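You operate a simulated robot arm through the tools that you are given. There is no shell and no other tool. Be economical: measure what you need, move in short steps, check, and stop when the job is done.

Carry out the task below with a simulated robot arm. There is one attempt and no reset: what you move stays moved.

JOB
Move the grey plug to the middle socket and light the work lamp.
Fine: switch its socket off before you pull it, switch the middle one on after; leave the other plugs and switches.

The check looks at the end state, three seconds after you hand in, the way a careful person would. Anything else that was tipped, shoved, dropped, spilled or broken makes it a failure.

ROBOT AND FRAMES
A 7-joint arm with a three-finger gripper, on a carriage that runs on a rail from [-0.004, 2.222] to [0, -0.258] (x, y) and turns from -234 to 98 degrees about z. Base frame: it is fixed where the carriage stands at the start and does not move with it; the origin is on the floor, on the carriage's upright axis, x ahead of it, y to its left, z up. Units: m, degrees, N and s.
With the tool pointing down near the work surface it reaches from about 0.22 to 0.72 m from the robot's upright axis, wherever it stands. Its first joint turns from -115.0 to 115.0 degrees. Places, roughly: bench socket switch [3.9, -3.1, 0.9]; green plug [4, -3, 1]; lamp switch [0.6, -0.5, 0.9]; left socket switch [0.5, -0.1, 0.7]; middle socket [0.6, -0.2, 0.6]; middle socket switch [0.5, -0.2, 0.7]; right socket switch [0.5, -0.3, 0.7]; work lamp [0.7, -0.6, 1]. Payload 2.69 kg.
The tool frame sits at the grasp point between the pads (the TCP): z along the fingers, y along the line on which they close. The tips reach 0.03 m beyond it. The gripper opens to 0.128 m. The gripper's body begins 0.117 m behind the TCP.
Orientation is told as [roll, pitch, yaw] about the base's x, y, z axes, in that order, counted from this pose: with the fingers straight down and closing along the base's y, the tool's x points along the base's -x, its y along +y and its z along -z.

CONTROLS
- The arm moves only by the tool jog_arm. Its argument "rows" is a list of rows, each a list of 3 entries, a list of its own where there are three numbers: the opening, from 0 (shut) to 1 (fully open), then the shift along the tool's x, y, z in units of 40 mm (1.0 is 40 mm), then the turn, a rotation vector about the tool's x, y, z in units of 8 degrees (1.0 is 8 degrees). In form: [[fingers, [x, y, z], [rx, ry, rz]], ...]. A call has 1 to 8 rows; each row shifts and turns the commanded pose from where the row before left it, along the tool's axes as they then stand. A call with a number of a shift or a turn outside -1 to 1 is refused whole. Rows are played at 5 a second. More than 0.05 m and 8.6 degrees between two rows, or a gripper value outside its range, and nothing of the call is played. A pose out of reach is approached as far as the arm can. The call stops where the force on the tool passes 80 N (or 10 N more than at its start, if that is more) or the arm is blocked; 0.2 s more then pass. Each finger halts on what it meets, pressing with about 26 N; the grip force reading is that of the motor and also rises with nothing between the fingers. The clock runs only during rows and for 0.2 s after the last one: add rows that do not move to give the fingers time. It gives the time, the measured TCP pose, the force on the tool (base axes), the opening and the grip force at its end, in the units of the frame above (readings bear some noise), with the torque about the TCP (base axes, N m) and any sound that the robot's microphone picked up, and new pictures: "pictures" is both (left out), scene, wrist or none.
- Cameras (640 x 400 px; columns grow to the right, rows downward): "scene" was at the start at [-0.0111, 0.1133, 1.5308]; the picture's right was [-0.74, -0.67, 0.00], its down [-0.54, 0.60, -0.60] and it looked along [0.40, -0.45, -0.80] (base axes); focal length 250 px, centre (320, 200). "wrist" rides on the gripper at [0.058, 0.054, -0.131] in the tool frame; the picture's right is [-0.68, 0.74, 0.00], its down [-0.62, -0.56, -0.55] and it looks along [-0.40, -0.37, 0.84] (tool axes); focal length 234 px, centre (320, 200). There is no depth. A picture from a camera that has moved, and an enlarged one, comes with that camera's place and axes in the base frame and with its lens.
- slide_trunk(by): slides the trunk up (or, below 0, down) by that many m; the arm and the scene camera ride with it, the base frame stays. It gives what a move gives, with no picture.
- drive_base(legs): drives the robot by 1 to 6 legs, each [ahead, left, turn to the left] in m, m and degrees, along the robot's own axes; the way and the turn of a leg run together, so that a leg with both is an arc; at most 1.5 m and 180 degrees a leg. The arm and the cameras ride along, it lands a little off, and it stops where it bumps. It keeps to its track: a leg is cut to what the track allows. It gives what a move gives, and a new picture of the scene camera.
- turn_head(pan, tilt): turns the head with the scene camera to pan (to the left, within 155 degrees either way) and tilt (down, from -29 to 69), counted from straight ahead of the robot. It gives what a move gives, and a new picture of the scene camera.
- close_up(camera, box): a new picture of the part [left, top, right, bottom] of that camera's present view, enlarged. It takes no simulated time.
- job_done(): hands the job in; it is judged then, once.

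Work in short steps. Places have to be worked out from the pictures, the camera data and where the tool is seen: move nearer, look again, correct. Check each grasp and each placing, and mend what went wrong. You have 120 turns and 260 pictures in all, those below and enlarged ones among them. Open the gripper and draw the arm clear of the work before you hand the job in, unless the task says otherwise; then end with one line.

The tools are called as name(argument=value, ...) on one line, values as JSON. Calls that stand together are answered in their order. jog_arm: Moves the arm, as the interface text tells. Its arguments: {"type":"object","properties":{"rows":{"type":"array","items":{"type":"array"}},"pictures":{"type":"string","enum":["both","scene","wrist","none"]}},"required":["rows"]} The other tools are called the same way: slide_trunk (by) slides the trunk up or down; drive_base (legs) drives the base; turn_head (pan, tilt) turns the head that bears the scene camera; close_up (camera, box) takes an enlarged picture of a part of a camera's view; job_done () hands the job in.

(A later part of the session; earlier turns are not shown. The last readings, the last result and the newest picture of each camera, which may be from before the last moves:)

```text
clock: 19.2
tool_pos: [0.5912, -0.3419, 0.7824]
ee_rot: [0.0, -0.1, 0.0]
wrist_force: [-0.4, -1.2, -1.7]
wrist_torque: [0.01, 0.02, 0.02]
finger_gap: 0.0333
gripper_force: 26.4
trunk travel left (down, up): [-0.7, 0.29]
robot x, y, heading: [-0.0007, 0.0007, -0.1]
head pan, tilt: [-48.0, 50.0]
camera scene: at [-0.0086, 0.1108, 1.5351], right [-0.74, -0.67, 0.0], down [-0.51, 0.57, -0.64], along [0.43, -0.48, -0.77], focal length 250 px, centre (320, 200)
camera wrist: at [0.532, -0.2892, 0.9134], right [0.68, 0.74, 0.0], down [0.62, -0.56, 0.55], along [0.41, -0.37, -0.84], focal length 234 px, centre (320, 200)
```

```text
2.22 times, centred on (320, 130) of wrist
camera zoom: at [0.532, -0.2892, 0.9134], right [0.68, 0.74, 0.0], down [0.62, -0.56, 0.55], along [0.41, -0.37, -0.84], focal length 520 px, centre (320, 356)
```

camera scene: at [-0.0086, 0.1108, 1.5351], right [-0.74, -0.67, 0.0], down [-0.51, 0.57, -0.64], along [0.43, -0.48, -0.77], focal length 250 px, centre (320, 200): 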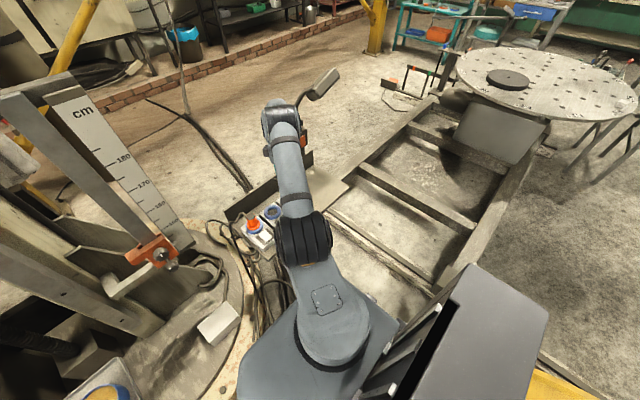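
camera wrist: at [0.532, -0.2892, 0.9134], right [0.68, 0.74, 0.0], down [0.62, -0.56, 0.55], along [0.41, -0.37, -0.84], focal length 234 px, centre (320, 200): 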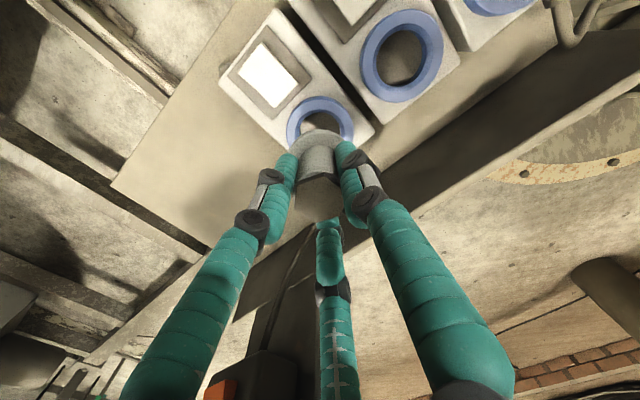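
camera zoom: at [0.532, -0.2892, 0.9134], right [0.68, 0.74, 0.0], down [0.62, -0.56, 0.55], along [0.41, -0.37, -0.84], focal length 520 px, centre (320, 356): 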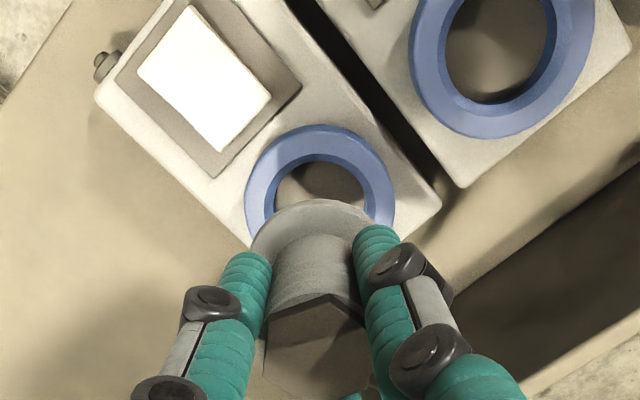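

The plug hangs straight. The sockets are 0.098 m apart in y, so the middle target is TCP ≈ (0.589, -0.243). I move the plug over it at this height and check the cable.

jog_arm(rows=[[0.1, [0, 0.5, 0], [0, 0, 0]], [0.1, [0.02, 0.7, 0], [0, 0, 0]], [0.1, [0.03, 0.7, 0], [0, 0, 0]], [0.1, [0, 0.57, 0], [0, 0, 0]], [0.1, [0, 0, 0], [0, 0, 0]]])

close_up(camera="wrist", box=[200, 40, 440, 220])

close_up(camera="scene", box=[210, 160, 350, 260])

```text
clock: 20.4
tool_pos: [0.5883, -0.2441, 0.7821]
ee_rot: [-0.1, -0.1, 0.1]
wrist_force: [-0.7, -0.5, -1.2]
wrist_torque: [0.03, 0.0, 0.03]
finger_gap: 0.0333
gripper_force: 26.3
trunk travel left (down, up): [-0.7, 0.29]
robot x, y, heading: [-0.0005, 0.003, -0.1]
head pan, tilt: [-48.0, 50.0]
camera scene: at [-0.0089, 0.1106, 1.5351], right [-0.74, -0.67, 0.0], down [-0.51, 0.57, -0.64], along [0.43, -0.48, -0.77], focal length 250 px, centre (320, 200)
camera wrist: at [0.5289, -0.191, 0.9128], right [0.68, 0.74, 0.0], down [0.61, -0.57, 0.55], along [0.41, -0.37, -0.84], focal length 234 px, centre (320, 200)
```

scene: 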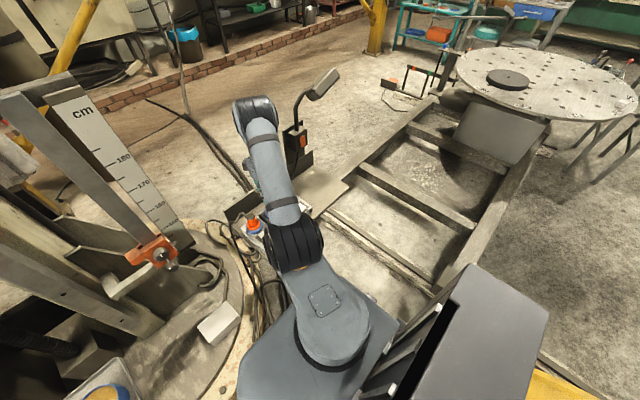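
wrist: 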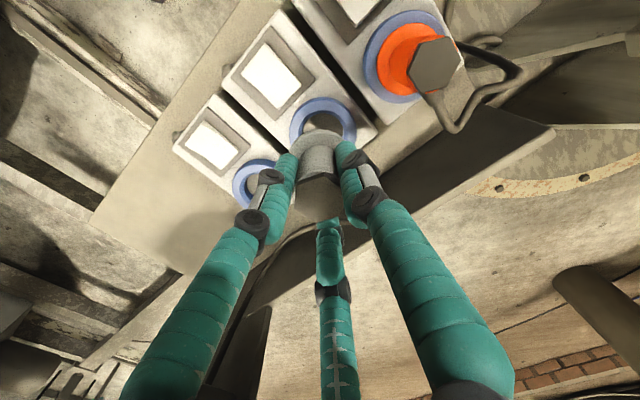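

```text
2.22 times, centred on (320, 130) of wrist
camera zoom: at [0.5289, -0.191, 0.9128], right [0.68, 0.74, 0.0], down [0.61, -0.57, 0.55], along [0.41, -0.37, -0.84], focal length 520 px, centre (320, 356)
```

zoom: 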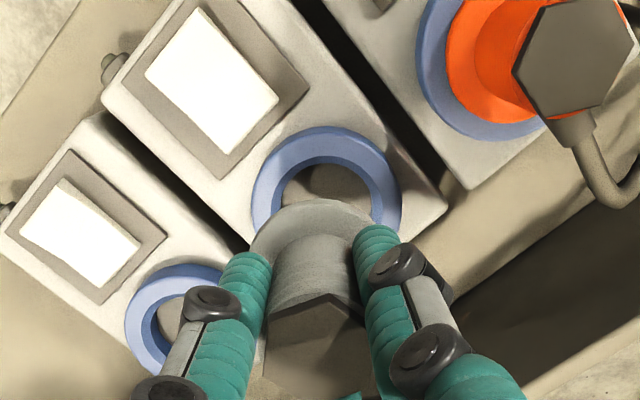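

```text
4.00 times, centred on (280, 210) of scene
camera zoom: at [-0.0089, 0.1106, 1.5351], right [-0.74, -0.67, 0.0], down [-0.51, 0.57, -0.64], along [0.43, -0.48, -0.77], focal length 1001 px, centre (480, 160)
```

zoom: 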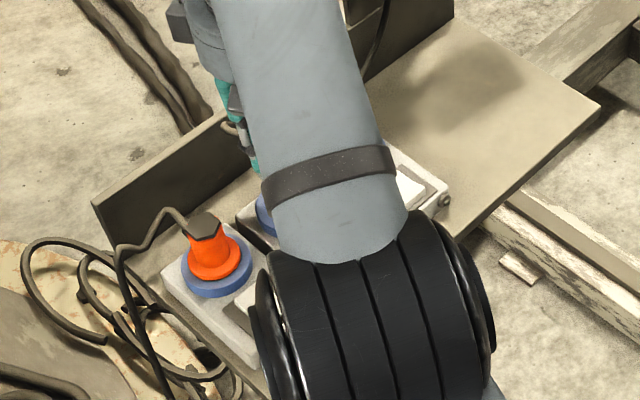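

The ring sits about 3 mm further to the right in this picture than in the equivalent view over the right socket, so I shift +2.5 mm in y and descend to just above the socket.

jog_arm(rows=[[0.1, [0, 0.065, 0.3], [0, 0, 0]], [0.1, [0, 0, 0.4], [0, 0, 0]], [0.1, [0, 0, 0.3], [0, 0, 0]], [0.1, [0, 0, 0], [0, 0, 0]]], pictures="wrist")

close_up(camera="wrist", box=[200, 80, 440, 260])

```text
clock: 21.4
tool_pos: [0.5876, -0.2401, 0.7418]
ee_rot: [-0.2, -0.2, 0.0]
wrist_force: [0.5, -0.6, -1.6]
wrist_torque: [-0.02, -0.01, -0.04]
finger_gap: 0.0331
gripper_force: 26.0
trunk travel left (down, up): [-0.7, 0.29]
robot x, y, heading: [-0.0005, 0.0008, -0.0]
head pan, tilt: [-48.0, 50.0]
camera wrist: at [0.5294, -0.1881, 0.873], right [0.68, 0.74, 0.0], down [0.61, -0.57, 0.55], along [0.41, -0.37, -0.83], focal length 234 px, centre (320, 200)
```

wrist: 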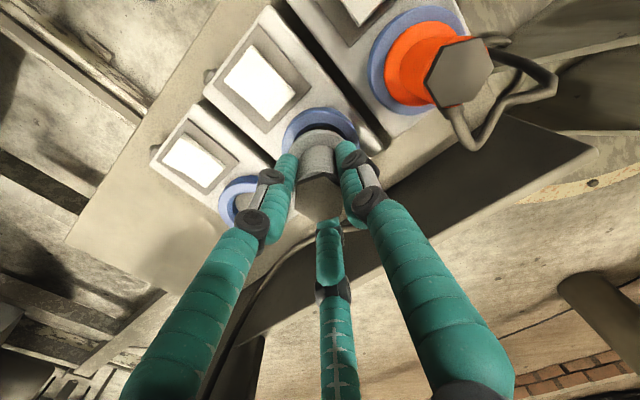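

```text
2.22 times, centred on (320, 170) of wrist
camera zoom: at [0.5294, -0.1881, 0.873], right [0.68, 0.74, 0.0], down [0.61, -0.57, 0.55], along [0.41, -0.37, -0.83], focal length 520 px, centre (320, 267)
```

zoom: 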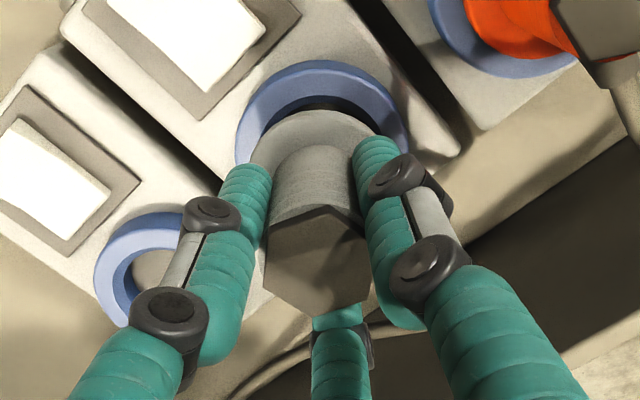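

The alignment matches the view I had at withdrawal. I insert in 4 mm steps and watch the force.

jog_arm(rows=[[0.1, [0, 0, 0.12], [0, 0, 0]], [0.1, [0, 0, 0.12], [0, 0, 0]], [0.1, [0, 0, 0.12], [0, 0, 0]], [0.1, [0, 0, 0], [0, 0, 0]]], pictures="wrist")

close_up(camera="wrist", box=[200, 80, 440, 260])

```text
clock: 22.4
tool_pos: [0.5892, -0.2414, 0.7268]
ee_rot: [-0.1, -0.2, 0.0]
wrist_force: [-0.3, 0.0, -1.0]
wrist_torque: [0.03, 0.02, -0.01]
finger_gap: 0.0332
gripper_force: 25.9
trunk travel left (down, up): [-0.7, 0.29]
robot x, y, heading: [-0.0044, 0.0027, 0.0]
head pan, tilt: [-48.0, 50.0]
camera wrist: at [0.5297, -0.1875, 0.8589], right [0.68, 0.74, 0.0], down [0.61, -0.56, 0.55], along [0.41, -0.37, -0.83], focal length 234 px, centre (320, 200)
```

wrist: 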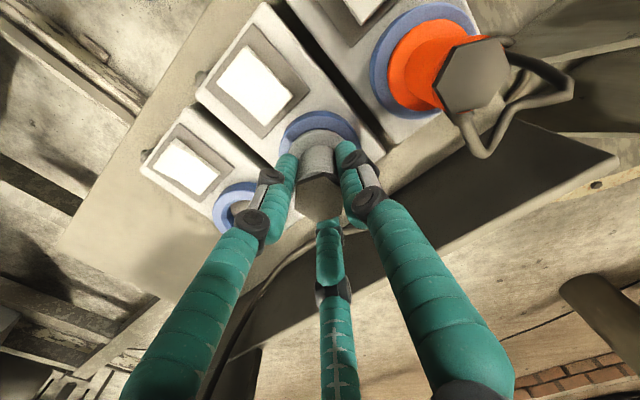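

```text
2.22 times, centred on (320, 170) of wrist
camera zoom: at [0.5297, -0.1875, 0.8589], right [0.68, 0.74, 0.0], down [0.61, -0.56, 0.55], along [0.41, -0.37, -0.83], focal length 520 px, centre (320, 267)
```

zoom: 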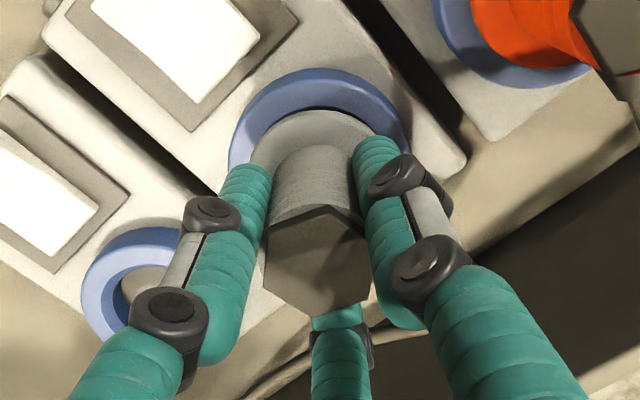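

No force yet, and the seated height was about 0.7205. I continue down.

jog_arm(rows=[[0.1, [0, 0, 0.08], [0, 0, 0]], [0.1, [0, 0, 0.08], [0, 0, 0]], [0.1, [0, 0, 0.06], [0, 0, 0]], [0.1, [0, 0, 0], [0, 0, 0]]], pictures="none")

close_up(camera="wrist", box=[200, 80, 440, 260])

```text
clock: 23.4
tool_pos: [0.5889, -0.2413, 0.7202]
ee_rot: [-0.1, -0.3, 0.0]
wrist_force: [-1.8, 0.6, 16.8]
wrist_torque: [0.26, 0.41, 0.0]
finger_gap: 0.033
gripper_force: 25.5
trunk travel left (down, up): [-0.7, 0.29]
robot x, y, heading: [0.0028, -0.0001, -0.1]
head pan, tilt: [-48.0, 50.0]
```

```text
2.22 times, centred on (320, 170) of wrist
camera zoom: at [0.5291, -0.1875, 0.8518], right [0.68, 0.74, 0.0], down [0.61, -0.56, 0.55], along [0.41, -0.37, -0.83], focal length 520 px, centre (320, 267)
```

zoom: 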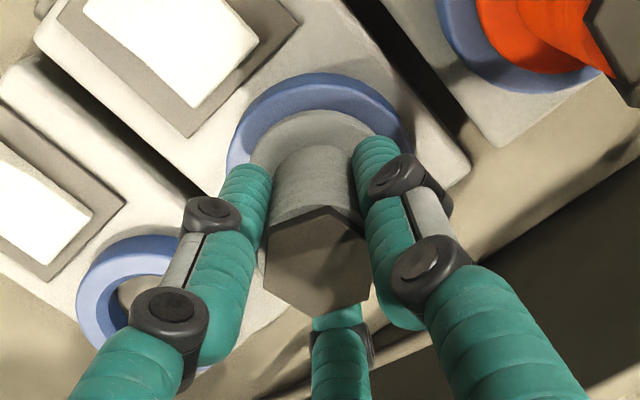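

There is 17 N at the original seated height. I press slightly more to make sure it is seated.

jog_arm(rows=[[0.1, [0, 0, 0.08], [0, 0, 0]], [0.1, [0, 0, 0.08], [0, 0, 0]], [0.1, [0, 0, 0.08], [0, 0, 0]], [0.1, [0, 0, 0], [0, 0, 0]]], pictures="none")

close_up(camera="wrist", box=[200, 80, 440, 260])

```text
clock: 24.4
tool_pos: [0.5899, -0.2408, 0.7125]
ee_rot: [-0.2, -0.7, 0.1]
wrist_force: [-1.3, -0.3, 47.0]
wrist_torque: [-0.02, 0.12, -0.02]
finger_gap: 0.0331
gripper_force: 26.1
trunk travel left (down, up): [-0.7, 0.29]
robot x, y, heading: [-0.0005, -0.0008, 0.1]
head pan, tilt: [-48.0, 50.0]
```

```text
2.22 times, centred on (320, 170) of wrist
camera zoom: at [0.5283, -0.1873, 0.8442], right [0.68, 0.74, 0.0], down [0.61, -0.56, 0.56], along [0.41, -0.38, -0.83], focal length 520 px, centre (320, 267)
```

zoom: 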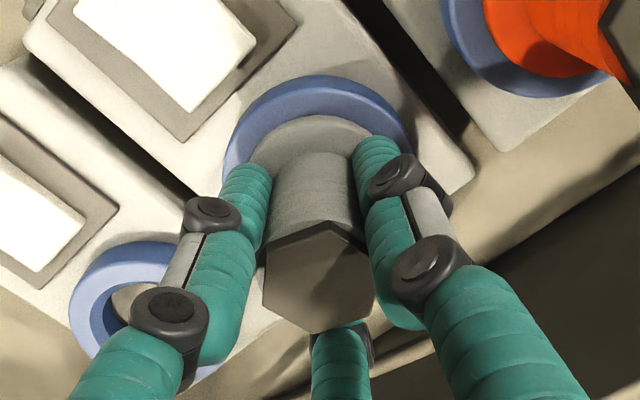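

The plug moved down and then slid slightly in the fingers, as it would at a hard stop, so it looks fully seated. I relax, open, rise and inspect.

jog_arm(rows=[[0.1, [0, 0, -0.12], [0, 0, 0]], [0.4, [0, 0, 0], [0, 0, 0]], [0.7, [0, 0, 0], [0, 0, 0]], [0.7, [0, 0, 0], [0, 0, 0]], [0.7, [0, 0, -0.5], [0, 0, 0]], [0.7, [0, 0, -0.9], [0, 0, 0]], [0.7, [0, 0, -0.9], [0, 0, 0]], [0.7, [0, 0, -0.6], [0, 0, 0]]])

close_up(camera="wrist", box=[200, 40, 440, 220])

```text
clock: 26.2
tool_pos: [0.5874, -0.2419, 0.8277]
ee_rot: [0.0, -0.1, 0.0]
wrist_force: [0.2, 0.0, 0.1]
wrist_torque: [-0.01, -0.02, -0.03]
finger_gap: 0.09
gripper_force: 0.1
trunk travel left (down, up): [-0.7, 0.29]
robot x, y, heading: [-0.001, -0.0007, -0.1]
head pan, tilt: [-48.0, 50.0]
camera scene: at [-0.0094, 0.1112, 1.535], right [-0.74, -0.67, 0.0], down [-0.51, 0.57, -0.64], along [0.43, -0.48, -0.77], focal length 250 px, centre (320, 200)
camera wrist: at [0.5284, -0.1884, 0.9591], right [0.68, 0.74, 0.0], down [0.62, -0.56, 0.55], along [0.41, -0.37, -0.84], focal length 234 px, centre (320, 200)
```

scene: 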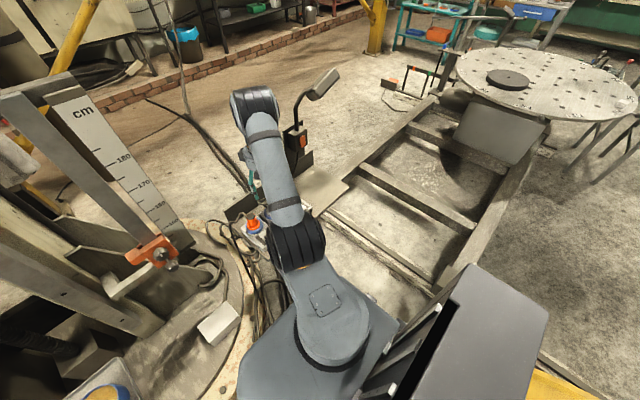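
wrist: 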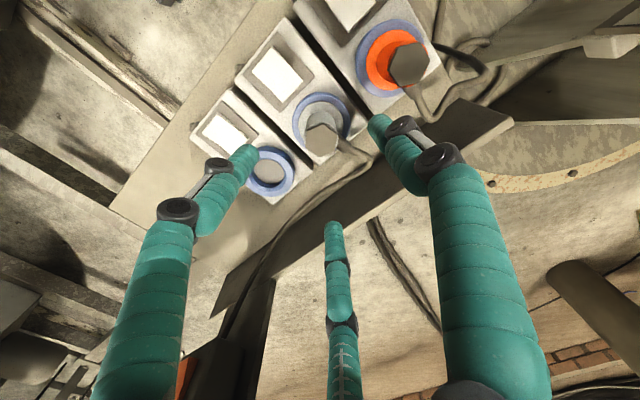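

```text
2.22 times, centred on (320, 130) of wrist
camera zoom: at [0.5284, -0.1884, 0.9591], right [0.68, 0.74, 0.0], down [0.62, -0.56, 0.55], along [0.41, -0.37, -0.84], focal length 520 px, centre (320, 356)
```

zoom: 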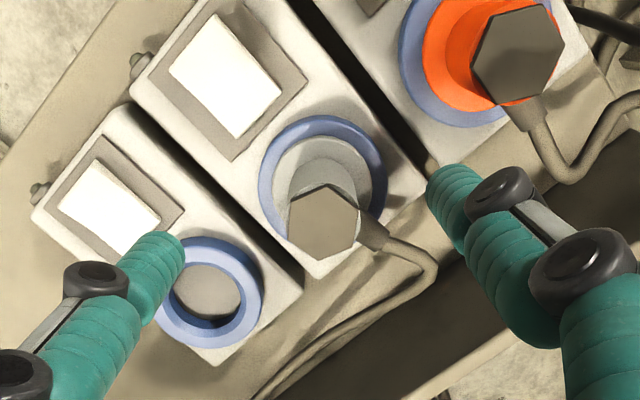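

The grey plug sits straight in the middle socket. I close the fingers and move over the near (-x) end of the middle rocker, at about (0.499, -0.2415).

jog_arm(rows=[[0.3, [0.74, 0, 0], [0, 0, 0]], [0, [0.74, 0, 0], [0, 0, 0]], [0, [0.74, 0, 0], [0, 0, 0]], [0, [0, 0, 0], [0, 0, 0]], [0, [0, 0, 0], [0, 0, 0]], [0, [0, 0, 0.9], [0, 0, 0]], [0, [0, 0, 0.9], [0, 0, 0]], [0, [0, 0, 0.5], [0, 0, 0]]], pictures="wrist")

close_up(camera="wrist", box=[220, 100, 420, 230])

```text
clock: 28.0
tool_pos: [0.5021, -0.2401, 0.7377]
ee_rot: [0.0, -0.1, 0.0]
wrist_force: [-0.7, 0.3, -0.4]
wrist_torque: [0.0, 0.0, -0.02]
finger_gap: 0.0023
gripper_force: 25.4
trunk travel left (down, up): [-0.7, 0.29]
robot x, y, heading: [0.0022, -0.0006, -0.1]
head pan, tilt: [-48.0, 50.0]
camera wrist: at [0.4426, -0.1874, 0.869], right [0.68, 0.74, 0.0], down [0.61, -0.57, 0.55], along [0.41, -0.37, -0.84], focal length 234 px, centre (320, 200)
```

wrist: 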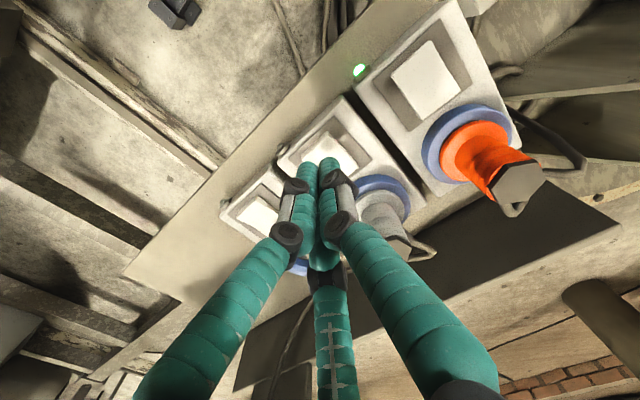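

```text
3.08 times, centred on (320, 165) of wrist
camera zoom: at [0.4426, -0.1874, 0.869], right [0.68, 0.74, 0.0], down [0.61, -0.57, 0.55], along [0.41, -0.37, -0.84], focal length 720 px, centre (320, 308)
```

zoom: 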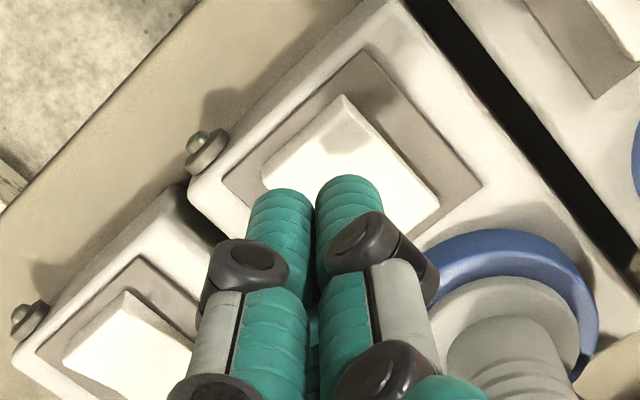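

The middle rocker's near edge is at x≈0.491, with its centre at y≈-0.239. I shift 5 mm back and press down.

jog_arm(rows=[[0, [0.13, 0.02, 0.4], [0, 0, 0]], [0, [0, 0, 0.3], [0, 0, 0]], [0, [0, 0, 0.12], [0, 0, 0]], [0, [0, 0, 0.12], [0, 0, 0]], [0, [0, 0, 0.1], [0, 0, 0]], [0, [0, 0, 0], [0, 0, 0]]], pictures="wrist")

```text
clock: 29.4
tool_pos: [0.4958, -0.241, 0.6963]
ee_rot: [-0.1, 0.0, 0.0]
wrist_force: [0.2, -0.4, -0.8]
wrist_torque: [0.01, -0.01, 0.02]
finger_gap: 0.0021
gripper_force: 25.9
trunk travel left (down, up): [-0.7, 0.29]
robot x, y, heading: [0.0022, 0.003, 0.2]
head pan, tilt: [-48.0, 50.0]
camera wrist: at [0.4363, -0.1865, 0.8271], right [0.68, 0.74, 0.0], down [0.61, -0.56, 0.55], along [0.41, -0.37, -0.83], focal length 234 px, centre (320, 200)
```

wrist: 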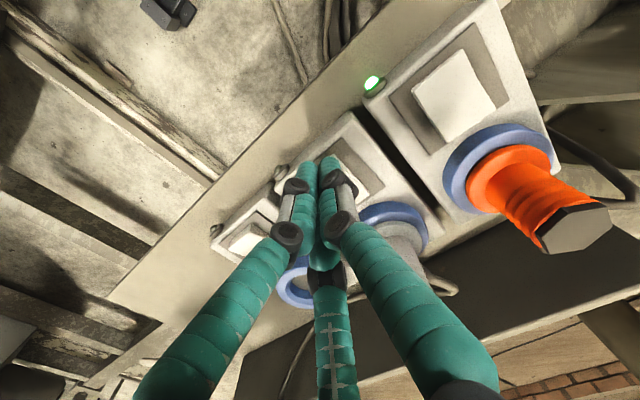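

There is no force now with the tip at z 0.666, so I check whether it toggled.

close_up(camera="wrist", box=[230, 110, 410, 220])

```text
3.56 times, centred on (320, 165) of wrist
camera zoom: at [0.4363, -0.1865, 0.8271], right [0.68, 0.74, 0.0], down [0.61, -0.56, 0.55], along [0.41, -0.37, -0.83], focal length 833 px, centre (320, 324)
```

zoom: 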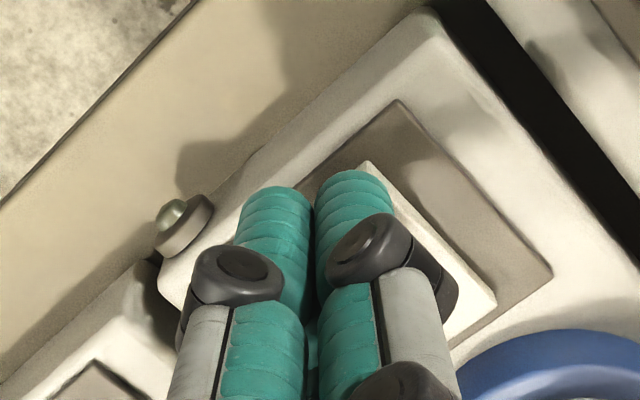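

The LED is still off. I press deeper in small steps.

jog_arm(rows=[[0, [0, 0, 0.1], [0, 0, 0]], [0, [0, 0, 0.1], [0, 0, 0]], [0, [0, 0, 0], [0, 0, 0]]], pictures="none")

close_up(camera="wrist", box=[230, 110, 410, 220])

```text
clock: 30.2
tool_pos: [0.4944, -0.2404, 0.6917]
ee_rot: [-0.1, -0.4, 0.0]
wrist_force: [-2.8, 1.7, 38.3]
wrist_torque: [-0.14, -0.47, -0.12]
finger_gap: 0.0021
gripper_force: 26.2
trunk travel left (down, up): [-0.7, 0.29]
robot x, y, heading: [0.0018, 0.0021, 0.1]
head pan, tilt: [-48.0, 50.0]
```

```text
3.56 times, centred on (320, 165) of wrist
camera zoom: at [0.4349, -0.186, 0.8222], right [0.68, 0.74, 0.0], down [0.61, -0.56, 0.56], along [0.41, -0.37, -0.83], focal length 833 px, centre (320, 324)
```

zoom: 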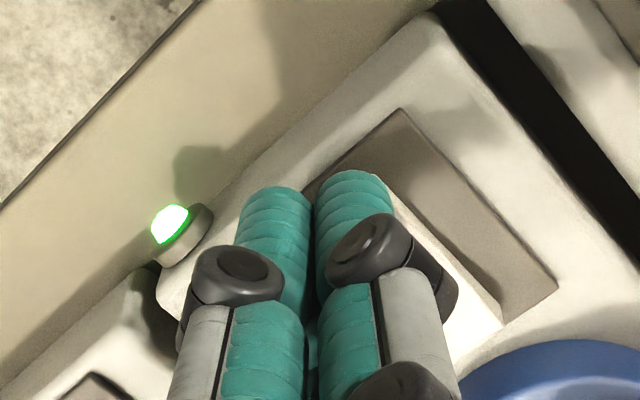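

The middle LED is on. I lift clear, pull back, and check whether the lamp is lit.

jog_arm(rows=[[0, [0, 0, -0.9], [0, 0, 0]], [0, [0, 0, -0.9], [0, 0, 0]], [0, [0, 0, -0.9], [0, 0, 0]], [0, [0, 0, -0.9], [0, 0, 0]], [0, [0.8, 0, -0.5], [0, 0, 0]], [0, [0.9, 0, 0], [0, 0, 0]], [0, [0.9, 0, 0], [0, 0, 0]]])

close_up(camera="scene", box=[220, 60, 360, 180])

close_up(camera="wrist", box=[320, 40, 560, 240])

```text
clock: 31.8
tool_pos: [0.392, -0.2422, 0.8517]
ee_rot: [0.0, -0.2, 0.0]
wrist_force: [0.1, 0.1, 0.2]
wrist_torque: [0.02, -0.05, 0.03]
finger_gap: 0.0024
gripper_force: 25.8
trunk travel left (down, up): [-0.7, 0.29]
robot x, y, heading: [-0.001, 0.0004, 0.3]
head pan, tilt: [-48.0, 50.0]
camera scene: at [-0.0104, 0.1107, 1.5351], right [-0.74, -0.67, 0.0], down [-0.51, 0.57, -0.64], along [0.43, -0.48, -0.77], focal length 250 px, centre (320, 200)
camera wrist: at [0.3315, -0.1874, 0.983], right [0.68, 0.74, 0.0], down [0.61, -0.56, 0.55], along [0.41, -0.37, -0.83], focal length 234 px, centre (320, 200)
```

scene: 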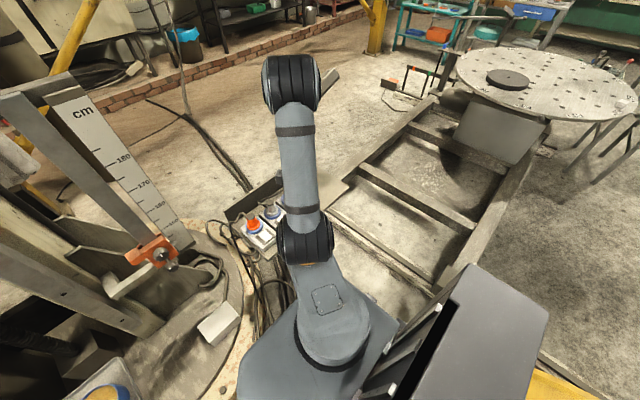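
wrist: 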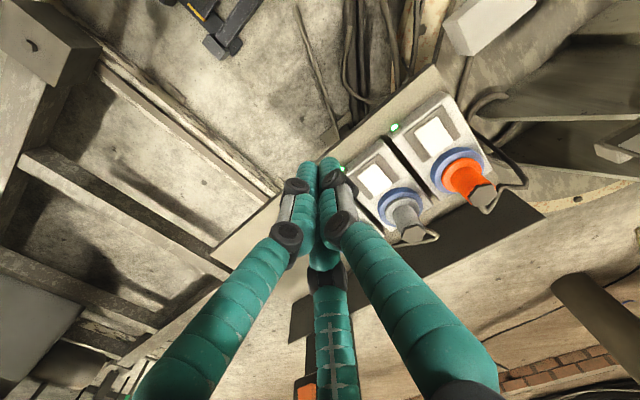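

```text
3.33 times, centred on (290, 120) of scene
camera zoom: at [-0.0104, 0.1107, 1.5351], right [-0.74, -0.67, 0.0], down [-0.51, 0.57, -0.64], along [0.43, -0.48, -0.77], focal length 834 px, centre (420, 467)
```

zoom: 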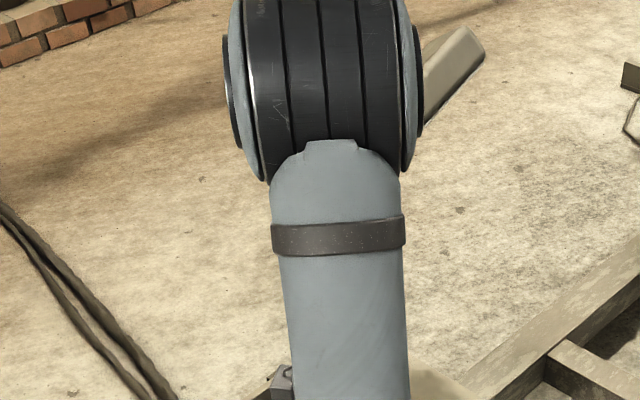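

```text
2.00 times, centred on (440, 140) of wrist
camera zoom: at [0.3315, -0.1874, 0.983], right [0.68, 0.74, 0.0], down [0.61, -0.56, 0.55], along [0.41, -0.37, -0.83], focal length 468 px, centre (80, 320)
```

zoom: 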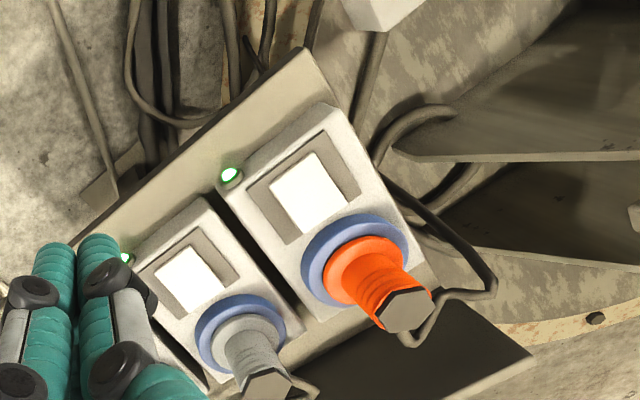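

The plug stands in the middle socket and its LED is green. I swing the arm left so the head camera can see the lamp and its switch.

jog_arm(rows=[[0, [0.3, 0.9, -0.5], [0, 0, 0]], [0, [0.3, 0.9, -0.5], [0, 0, 0]], [0, [0.3, 0.9, 0], [0, 0, 0]], [0, [0, 0.9, 0], [0, 0, 0]], [0, [0, 0.9, 0], [0, 0, 0]], [0, [0, 0.9, 0], [0, 0, 0]]], pictures="scene")

close_up(camera="scene", box=[220, 50, 380, 250])

```text
clock: 33.2
tool_pos: [0.3549, -0.0247, 0.889]
ee_rot: [0.0, -0.1, 0.1]
wrist_force: [0.0, -0.2, -0.1]
wrist_torque: [-0.04, -0.01, 0.02]
finger_gap: 0.0022
gripper_force: 26.1
trunk travel left (down, up): [-0.7, 0.29]
robot x, y, heading: [0.0003, -0.0033, 0.1]
head pan, tilt: [-48.0, 50.0]
camera scene: at [-0.0092, 0.1127, 1.5349], right [-0.74, -0.67, 0.0], down [-0.51, 0.57, -0.64], along [0.43, -0.48, -0.77], focal length 250 px, centre (320, 200)
```

scene: 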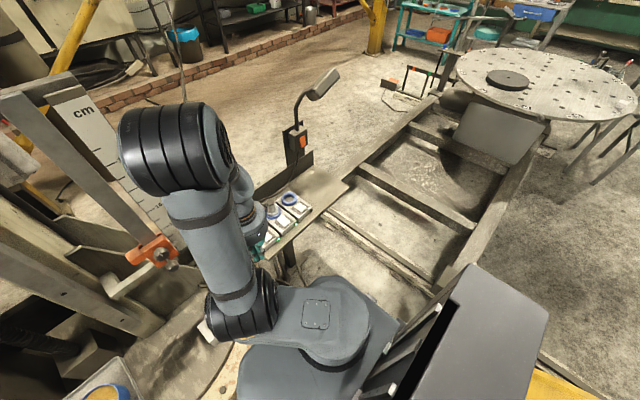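

```text
2.00 times, centred on (300, 150) of scene
camera zoom: at [-0.0092, 0.1127, 1.5349], right [-0.74, -0.67, 0.0], down [-0.51, 0.57, -0.64], along [0.43, -0.48, -0.77], focal length 500 px, centre (360, 300)
```

zoom: 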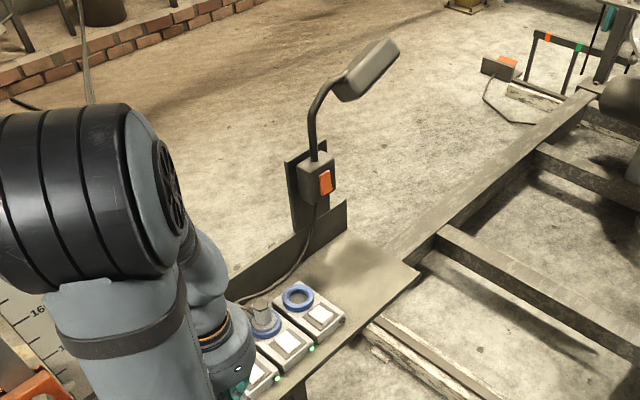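

The lamp's box with its orange rocker is visible, facing the robot. I zoom in on the lamp, the switch and the LEDs.

close_up(camera="scene", box=[280, 60, 350, 170])

close_up(camera="scene", box=[284, 126, 316, 146])

close_up(camera="scene", box=[240, 185, 320, 245])

```text
3.64 times, centred on (315, 115) of scene
camera zoom: at [-0.0092, 0.1127, 1.5349], right [-0.74, -0.67, 0.0], down [-0.51, 0.57, -0.64], along [0.43, -0.48, -0.77], focal length 910 px, centre (338, 509)
```

zoom: 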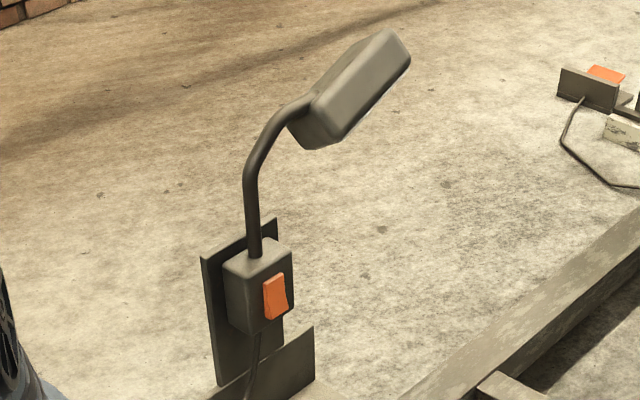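

```text
16.00 times, centred on (300, 136) of scene
camera zoom: at [-0.0092, 0.1127, 1.5349], right [-0.74, -0.67, 0.0], down [-0.51, 0.57, -0.64], along [0.43, -0.48, -0.77], focal length 4003 px, centre (640, 1224)
```

zoom: 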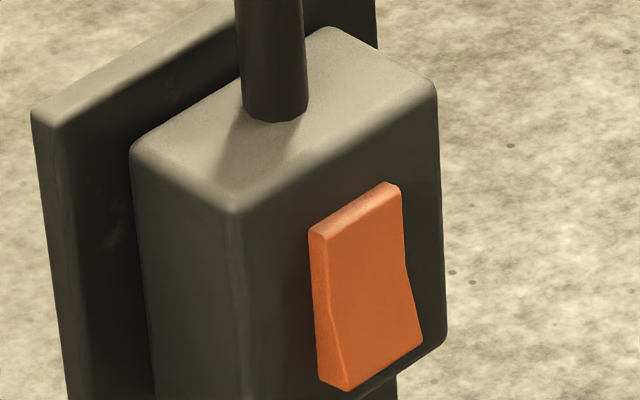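

```text
6.67 times, centred on (280, 215) of scene
camera zoom: at [-0.0092, 0.1127, 1.5349], right [-0.74, -0.67, 0.0], down [-0.51, 0.57, -0.64], along [0.43, -0.48, -0.77], focal length 1668 px, centre (587, 100)
```

zoom: 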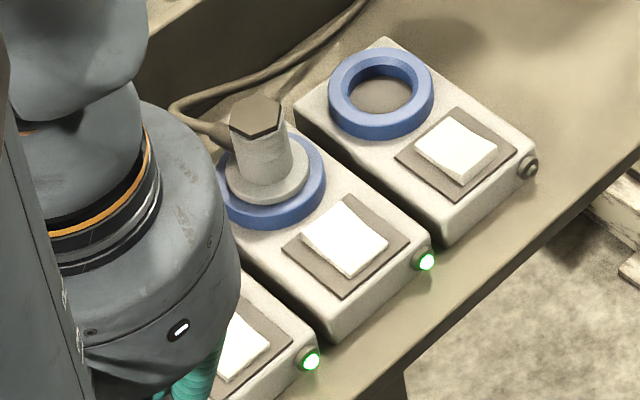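

The LEDs are right: left on, middle on, right off. The lamp is not lit; its rocker's lower end sticks out and its top is pressed in, so it has to be switched too. The rocker is centred near (0.657, -0.517, 0.847), spans z 0.82–0.87 and faces -x. I drive 0.2 m right along the rail for easier reach.

drive_base(legs=[[0, -0.2, 0]])

```text
clock: 34.8
tool_pos: [0.3538, -0.227, 0.8898]
ee_rot: [-0.1, -0.1, -0.1]
wrist_force: [0.2, 0.0, 0.2]
wrist_torque: [0.05, 0.0, 0.01]
finger_gap: 0.0023
gripper_force: 26.1
trunk travel left (down, up): [-0.7, 0.29]
robot x, y, heading: [0.0046, -0.2007, 0.0]
head pan, tilt: [-48.0, 50.0]
camera scene: at [-0.0086, -0.0913, 1.5351], right [-0.74, -0.67, 0.0], down [-0.51, 0.57, -0.64], along [0.43, -0.48, -0.77], focal length 250 px, centre (320, 200)
```

scene: 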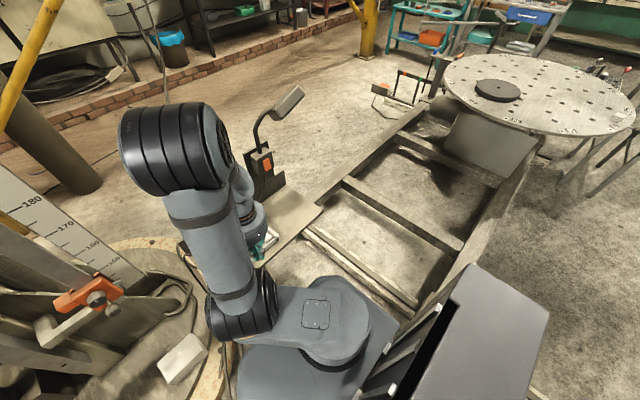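

The drive went fine. I enlarge the switch again from this new place for a second bearing.

close_up(camera="scene", box=[245, 145, 285, 180])

close_up(camera="scene", box=[240, 80, 320, 140])

```text
11.43 times, centred on (265, 162) of scene
camera zoom: at [-0.0086, -0.0913, 1.5351], right [-0.74, -0.67, 0.0], down [-0.51, 0.57, -0.64], along [0.43, -0.48, -0.77], focal length 2859 px, centre (949, 629)
```

zoom: 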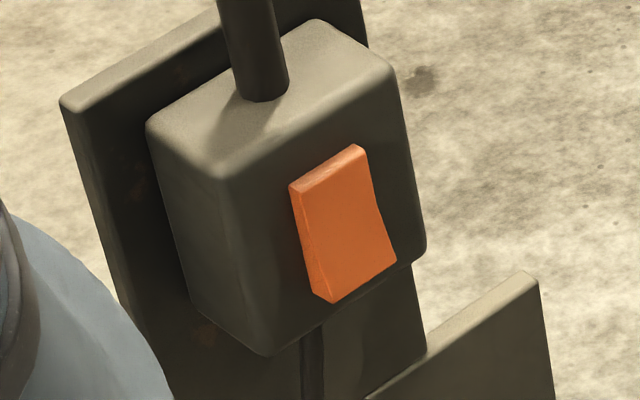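

```text
6.67 times, centred on (280, 110) of scene
camera zoom: at [-0.0086, -0.0913, 1.5351], right [-0.74, -0.67, 0.0], down [-0.51, 0.57, -0.64], along [0.43, -0.48, -0.77], focal length 1668 px, centre (587, 800)
```

zoom: 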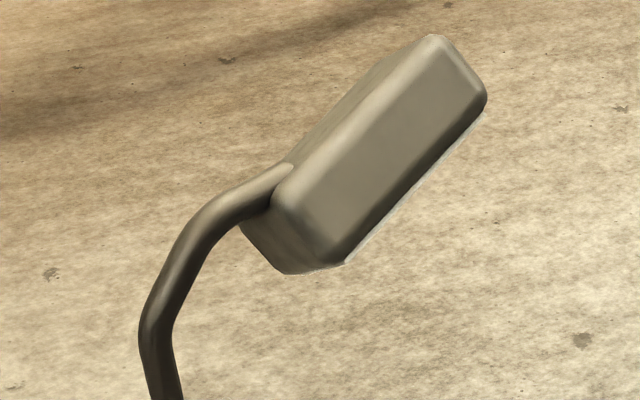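

Both bearings agree: the rocker is centred at (0.657, -0.514, 0.848), its face normal is -x, its ends are at z 0.82 and 0.8745, and the lower end protrudes. I bring the tool to (0.47, -0.41, 0.93) and start pitching the fingers forward.

jog_arm(rows=[[0, [-0.6, -0.9, -0.2], [0, 0, 0]], [0, [-0.6, -0.9, -0.2], [0, 0, 0]], [0, [-0.6, -0.9, -0.2], [0, 0, 0]], [0, [-0.6, -0.9, -0.2], [0, 0, 0]], [0, [-0.6, -0.9, -0.2], [0, 0, 0]], [0, [0, 0, 0], [0, -1, 0]], [0, [0, 0, 0], [0, -1, 0]], [0, [0, 0, 0], [0, -1, 0]]], pictures="scene")

jog_arm(rows=[[0, [0, 0, 0], [0, -1, 0]], [0, [0, 0, 0], [0, -1, 0]], [0, [0, 0, 0], [0, -1, 0]], [0, [0, 0, 0], [0, -1, 0]], [0, [0, 0, 0], [0, -1, 0]], [0, [0, 0, 0], [0, -1, 0]], [0, [0, 0, 0], [0, -1, 0]], [0, [0, 0, 0], [0, -1, 0]]])

```text
clock: 36.6
tool_pos: [0.4741, -0.4076, 0.9309]
ee_rot: [-0.3, -24.1, 0.1]
wrist_force: [-0.4, 0.3, 0.4]
wrist_torque: [0.01, 0.01, -0.01]
finger_gap: 0.0022
gripper_force: 25.9
trunk travel left (down, up): [-0.7, 0.29]
robot x, y, heading: [-0.0031, -0.2018, -0.3]
head pan, tilt: [-48.0, 50.0]
camera scene: at [-0.0095, -0.0904, 1.5351], right [-0.74, -0.67, 0.0], down [-0.51, 0.57, -0.64], along [0.43, -0.48, -0.77], focal length 250 px, centre (320, 200)
```

scene: 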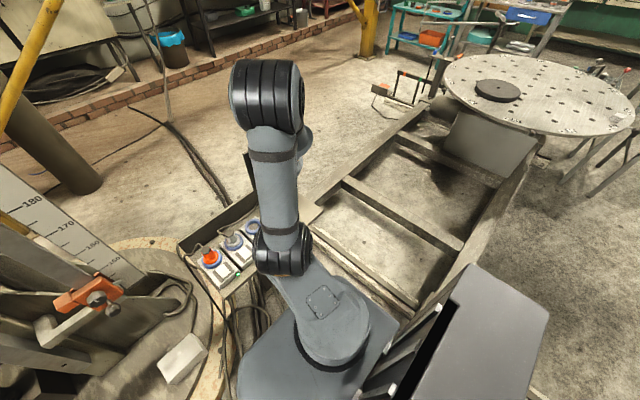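

```text
clock: 38.4
tool_pos: [0.5206, -0.4059, 1.1202]
ee_rot: [-1.2, -84.9, 0.9]
wrist_force: [-0.7, -0.2, 0.6]
wrist_torque: [-0.01, 0.03, 0.0]
finger_gap: 0.0022
gripper_force: 25.8
out of reach, approached as far as the arm can: row 3, 4, 5, 6, 7, 8
trunk travel left (down, up): [-0.7, 0.29]
robot x, y, heading: [-0.0004, -0.2041, -0.2]
head pan, tilt: [-48.0, 50.0]
camera scene: at [-0.0095, -0.0884, 1.535], right [-0.74, -0.67, 0.0], down [-0.51, 0.57, -0.64], along [0.43, -0.48, -0.77], focal length 250 px, centre (320, 200)
camera wrist: at [0.3834, -0.3525, 1.0739], right [0.06, 0.74, 0.67], down [-0.49, -0.56, 0.66], along [0.87, -0.37, 0.33], focal length 234 px, centre (320, 200)
```

scene: 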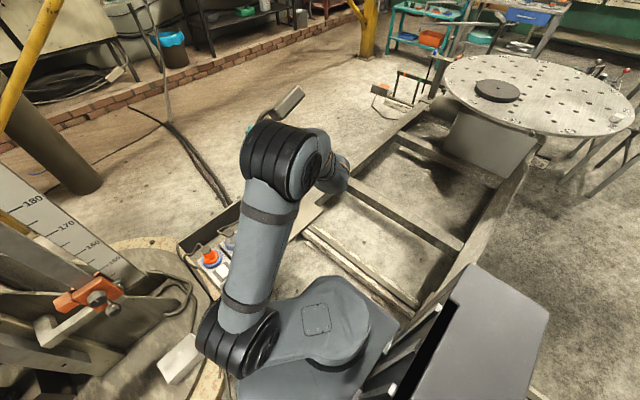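
wrist: 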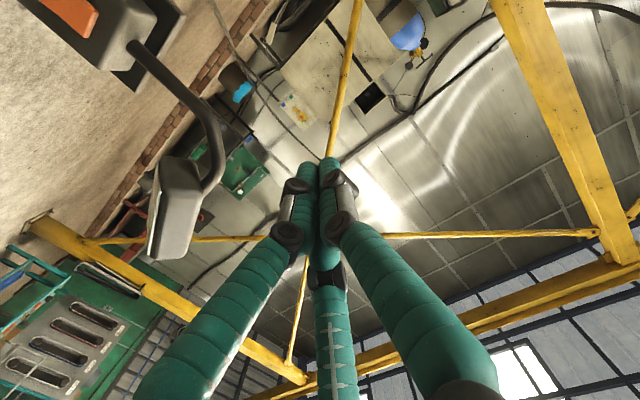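

The arm can't be horizontal that low at this trunk height, and it rose to z 1.12. The lamp head is visible and unlit. The space below the gripper is free, so I slide the trunk down.

slide_trunk(by=-0.15)

```text
clock: 40.1
tool_pos: [0.5214, -0.4067, 0.9691]
ee_rot: [-0.6, -84.6, 0.6]
wrist_force: [0.0, 0.3, 0.0]
wrist_torque: [-0.01, -0.02, 0.02]
finger_gap: 0.0022
gripper_force: 25.8
trunk travel left (down, up): [-0.55, 0.44]
robot x, y, heading: [0.0, -0.2022, -0.3]
head pan, tilt: [-48.0, 50.0]
```

Joints held and the tool came straight down. I take a look before going lower.

turn_head(pan=-42, tilt=45)

close_up(camera="wrist", box=[0, 0, 640, 400])

```text
clock: 40.8
tool_pos: [0.5211, -0.4063, 0.9684]
ee_rot: [-0.6, -84.8, 0.5]
wrist_force: [-0.4, 0.1, 0.7]
wrist_torque: [0.01, 0.01, -0.01]
finger_gap: 0.0023
gripper_force: 26.6
trunk travel left (down, up): [-0.55, 0.44]
robot x, y, heading: [-0.002, -0.2006, 0.1]
head pan, tilt: [-42.0, 45.0]
camera scene: at [0.0003, -0.0875, 1.3919], right [-0.67, -0.74, 0.0], down [-0.52, 0.47, -0.71], along [0.52, -0.47, -0.71], focal length 250 px, centre (320, 200)
```

scene: 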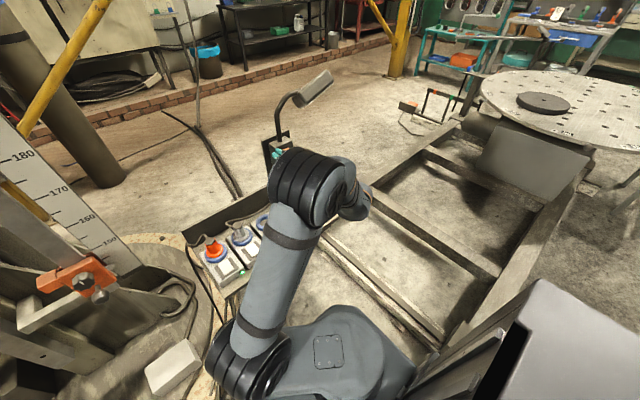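

```text
1.00 times, centred on (320, 200) of wrist (not enlarged: the box is as wide or as high as the picture)
camera zoom: at [0.3844, -0.3524, 0.9231], right [0.06, 0.74, 0.67], down [-0.49, -0.56, 0.66], along [0.87, -0.37, 0.33], focal length 234 px, centre (320, 200)
```

zoom: 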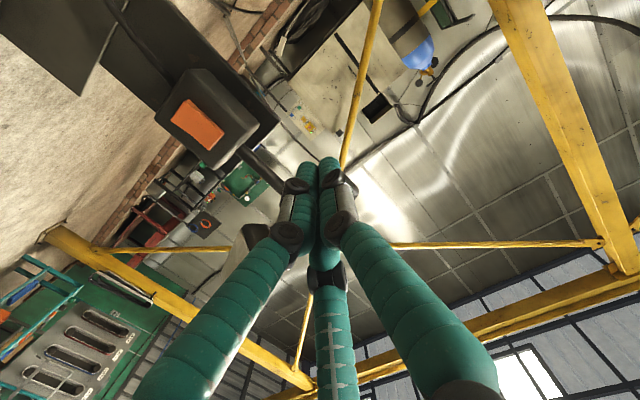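

The rocker is in view ahead, and there is clear space under the arm. I lower another 0.11 m.

slide_trunk(by=-0.11)

jog_arm(rows=[[0, [0, 0, 0], [0, 0, 0]]])

```text
clock: 42.2
tool_pos: [0.5206, -0.406, 0.8581]
ee_rot: [-0.6, -84.7, 0.6]
wrist_force: [-0.6, 1.3, 1.2]
wrist_torque: [-0.01, 0.0, -0.01]
finger_gap: 0.0024
gripper_force: 25.7
trunk travel left (down, up): [-0.44, 0.55]
robot x, y, heading: [0.0017, -0.2031, -0.2]
head pan, tilt: [-42.0, 45.0]
```

```text
clock: 42.6
tool_pos: [0.5204, -0.4066, 0.8579]
ee_rot: [-0.6, -84.7, 0.5]
wrist_force: [-0.1, -1.0, 0.3]
wrist_torque: [0.01, 0.0, 0.03]
finger_gap: 0.0022
gripper_force: 25.6
trunk travel left (down, up): [-0.44, 0.55]
robot x, y, heading: [-0.0029, -0.2019, -0.1]
head pan, tilt: [-42.0, 45.0]
camera scene: at [0.0004, -0.0875, 1.282], right [-0.67, -0.74, 0.0], down [-0.52, 0.47, -0.71], along [0.52, -0.47, -0.71], focal length 250 px, centre (320, 200)
camera wrist: at [0.3844, -0.3524, 0.8131], right [0.06, 0.74, 0.67], down [-0.49, -0.56, 0.66], along [0.87, -0.37, 0.33], focal length 234 px, centre (320, 200)
```

scene: 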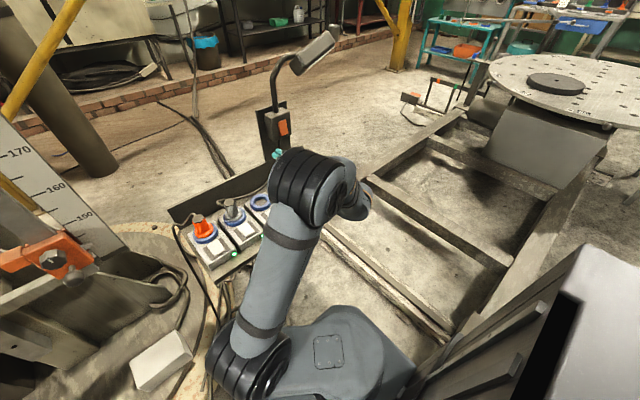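
wrist: 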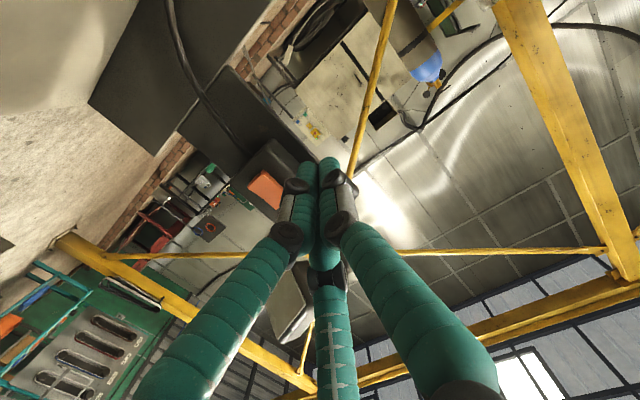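

Now I step sideways towards y=-0.514 and down to z≈0.827, staying well back in x, and verify that the commands are followed.

jog_arm(rows=[[0, [0, -0.5, 0], [0, 0, 0]], [0, [0, 0, 0], [0, 0, 0]]], pictures="none")

```text
clock: 43.2
tool_pos: [0.5205, -0.4271, 0.8573]
ee_rot: [-0.2, -84.6, 0.1]
wrist_force: [-0.2, -0.3, 0.8]
wrist_torque: [0.01, 0.0, 0.0]
finger_gap: 0.0022
gripper_force: 25.9
trunk travel left (down, up): [-0.44, 0.55]
robot x, y, heading: [0.0005, -0.2002, -0.1]
head pan, tilt: [-42.0, 45.0]
```

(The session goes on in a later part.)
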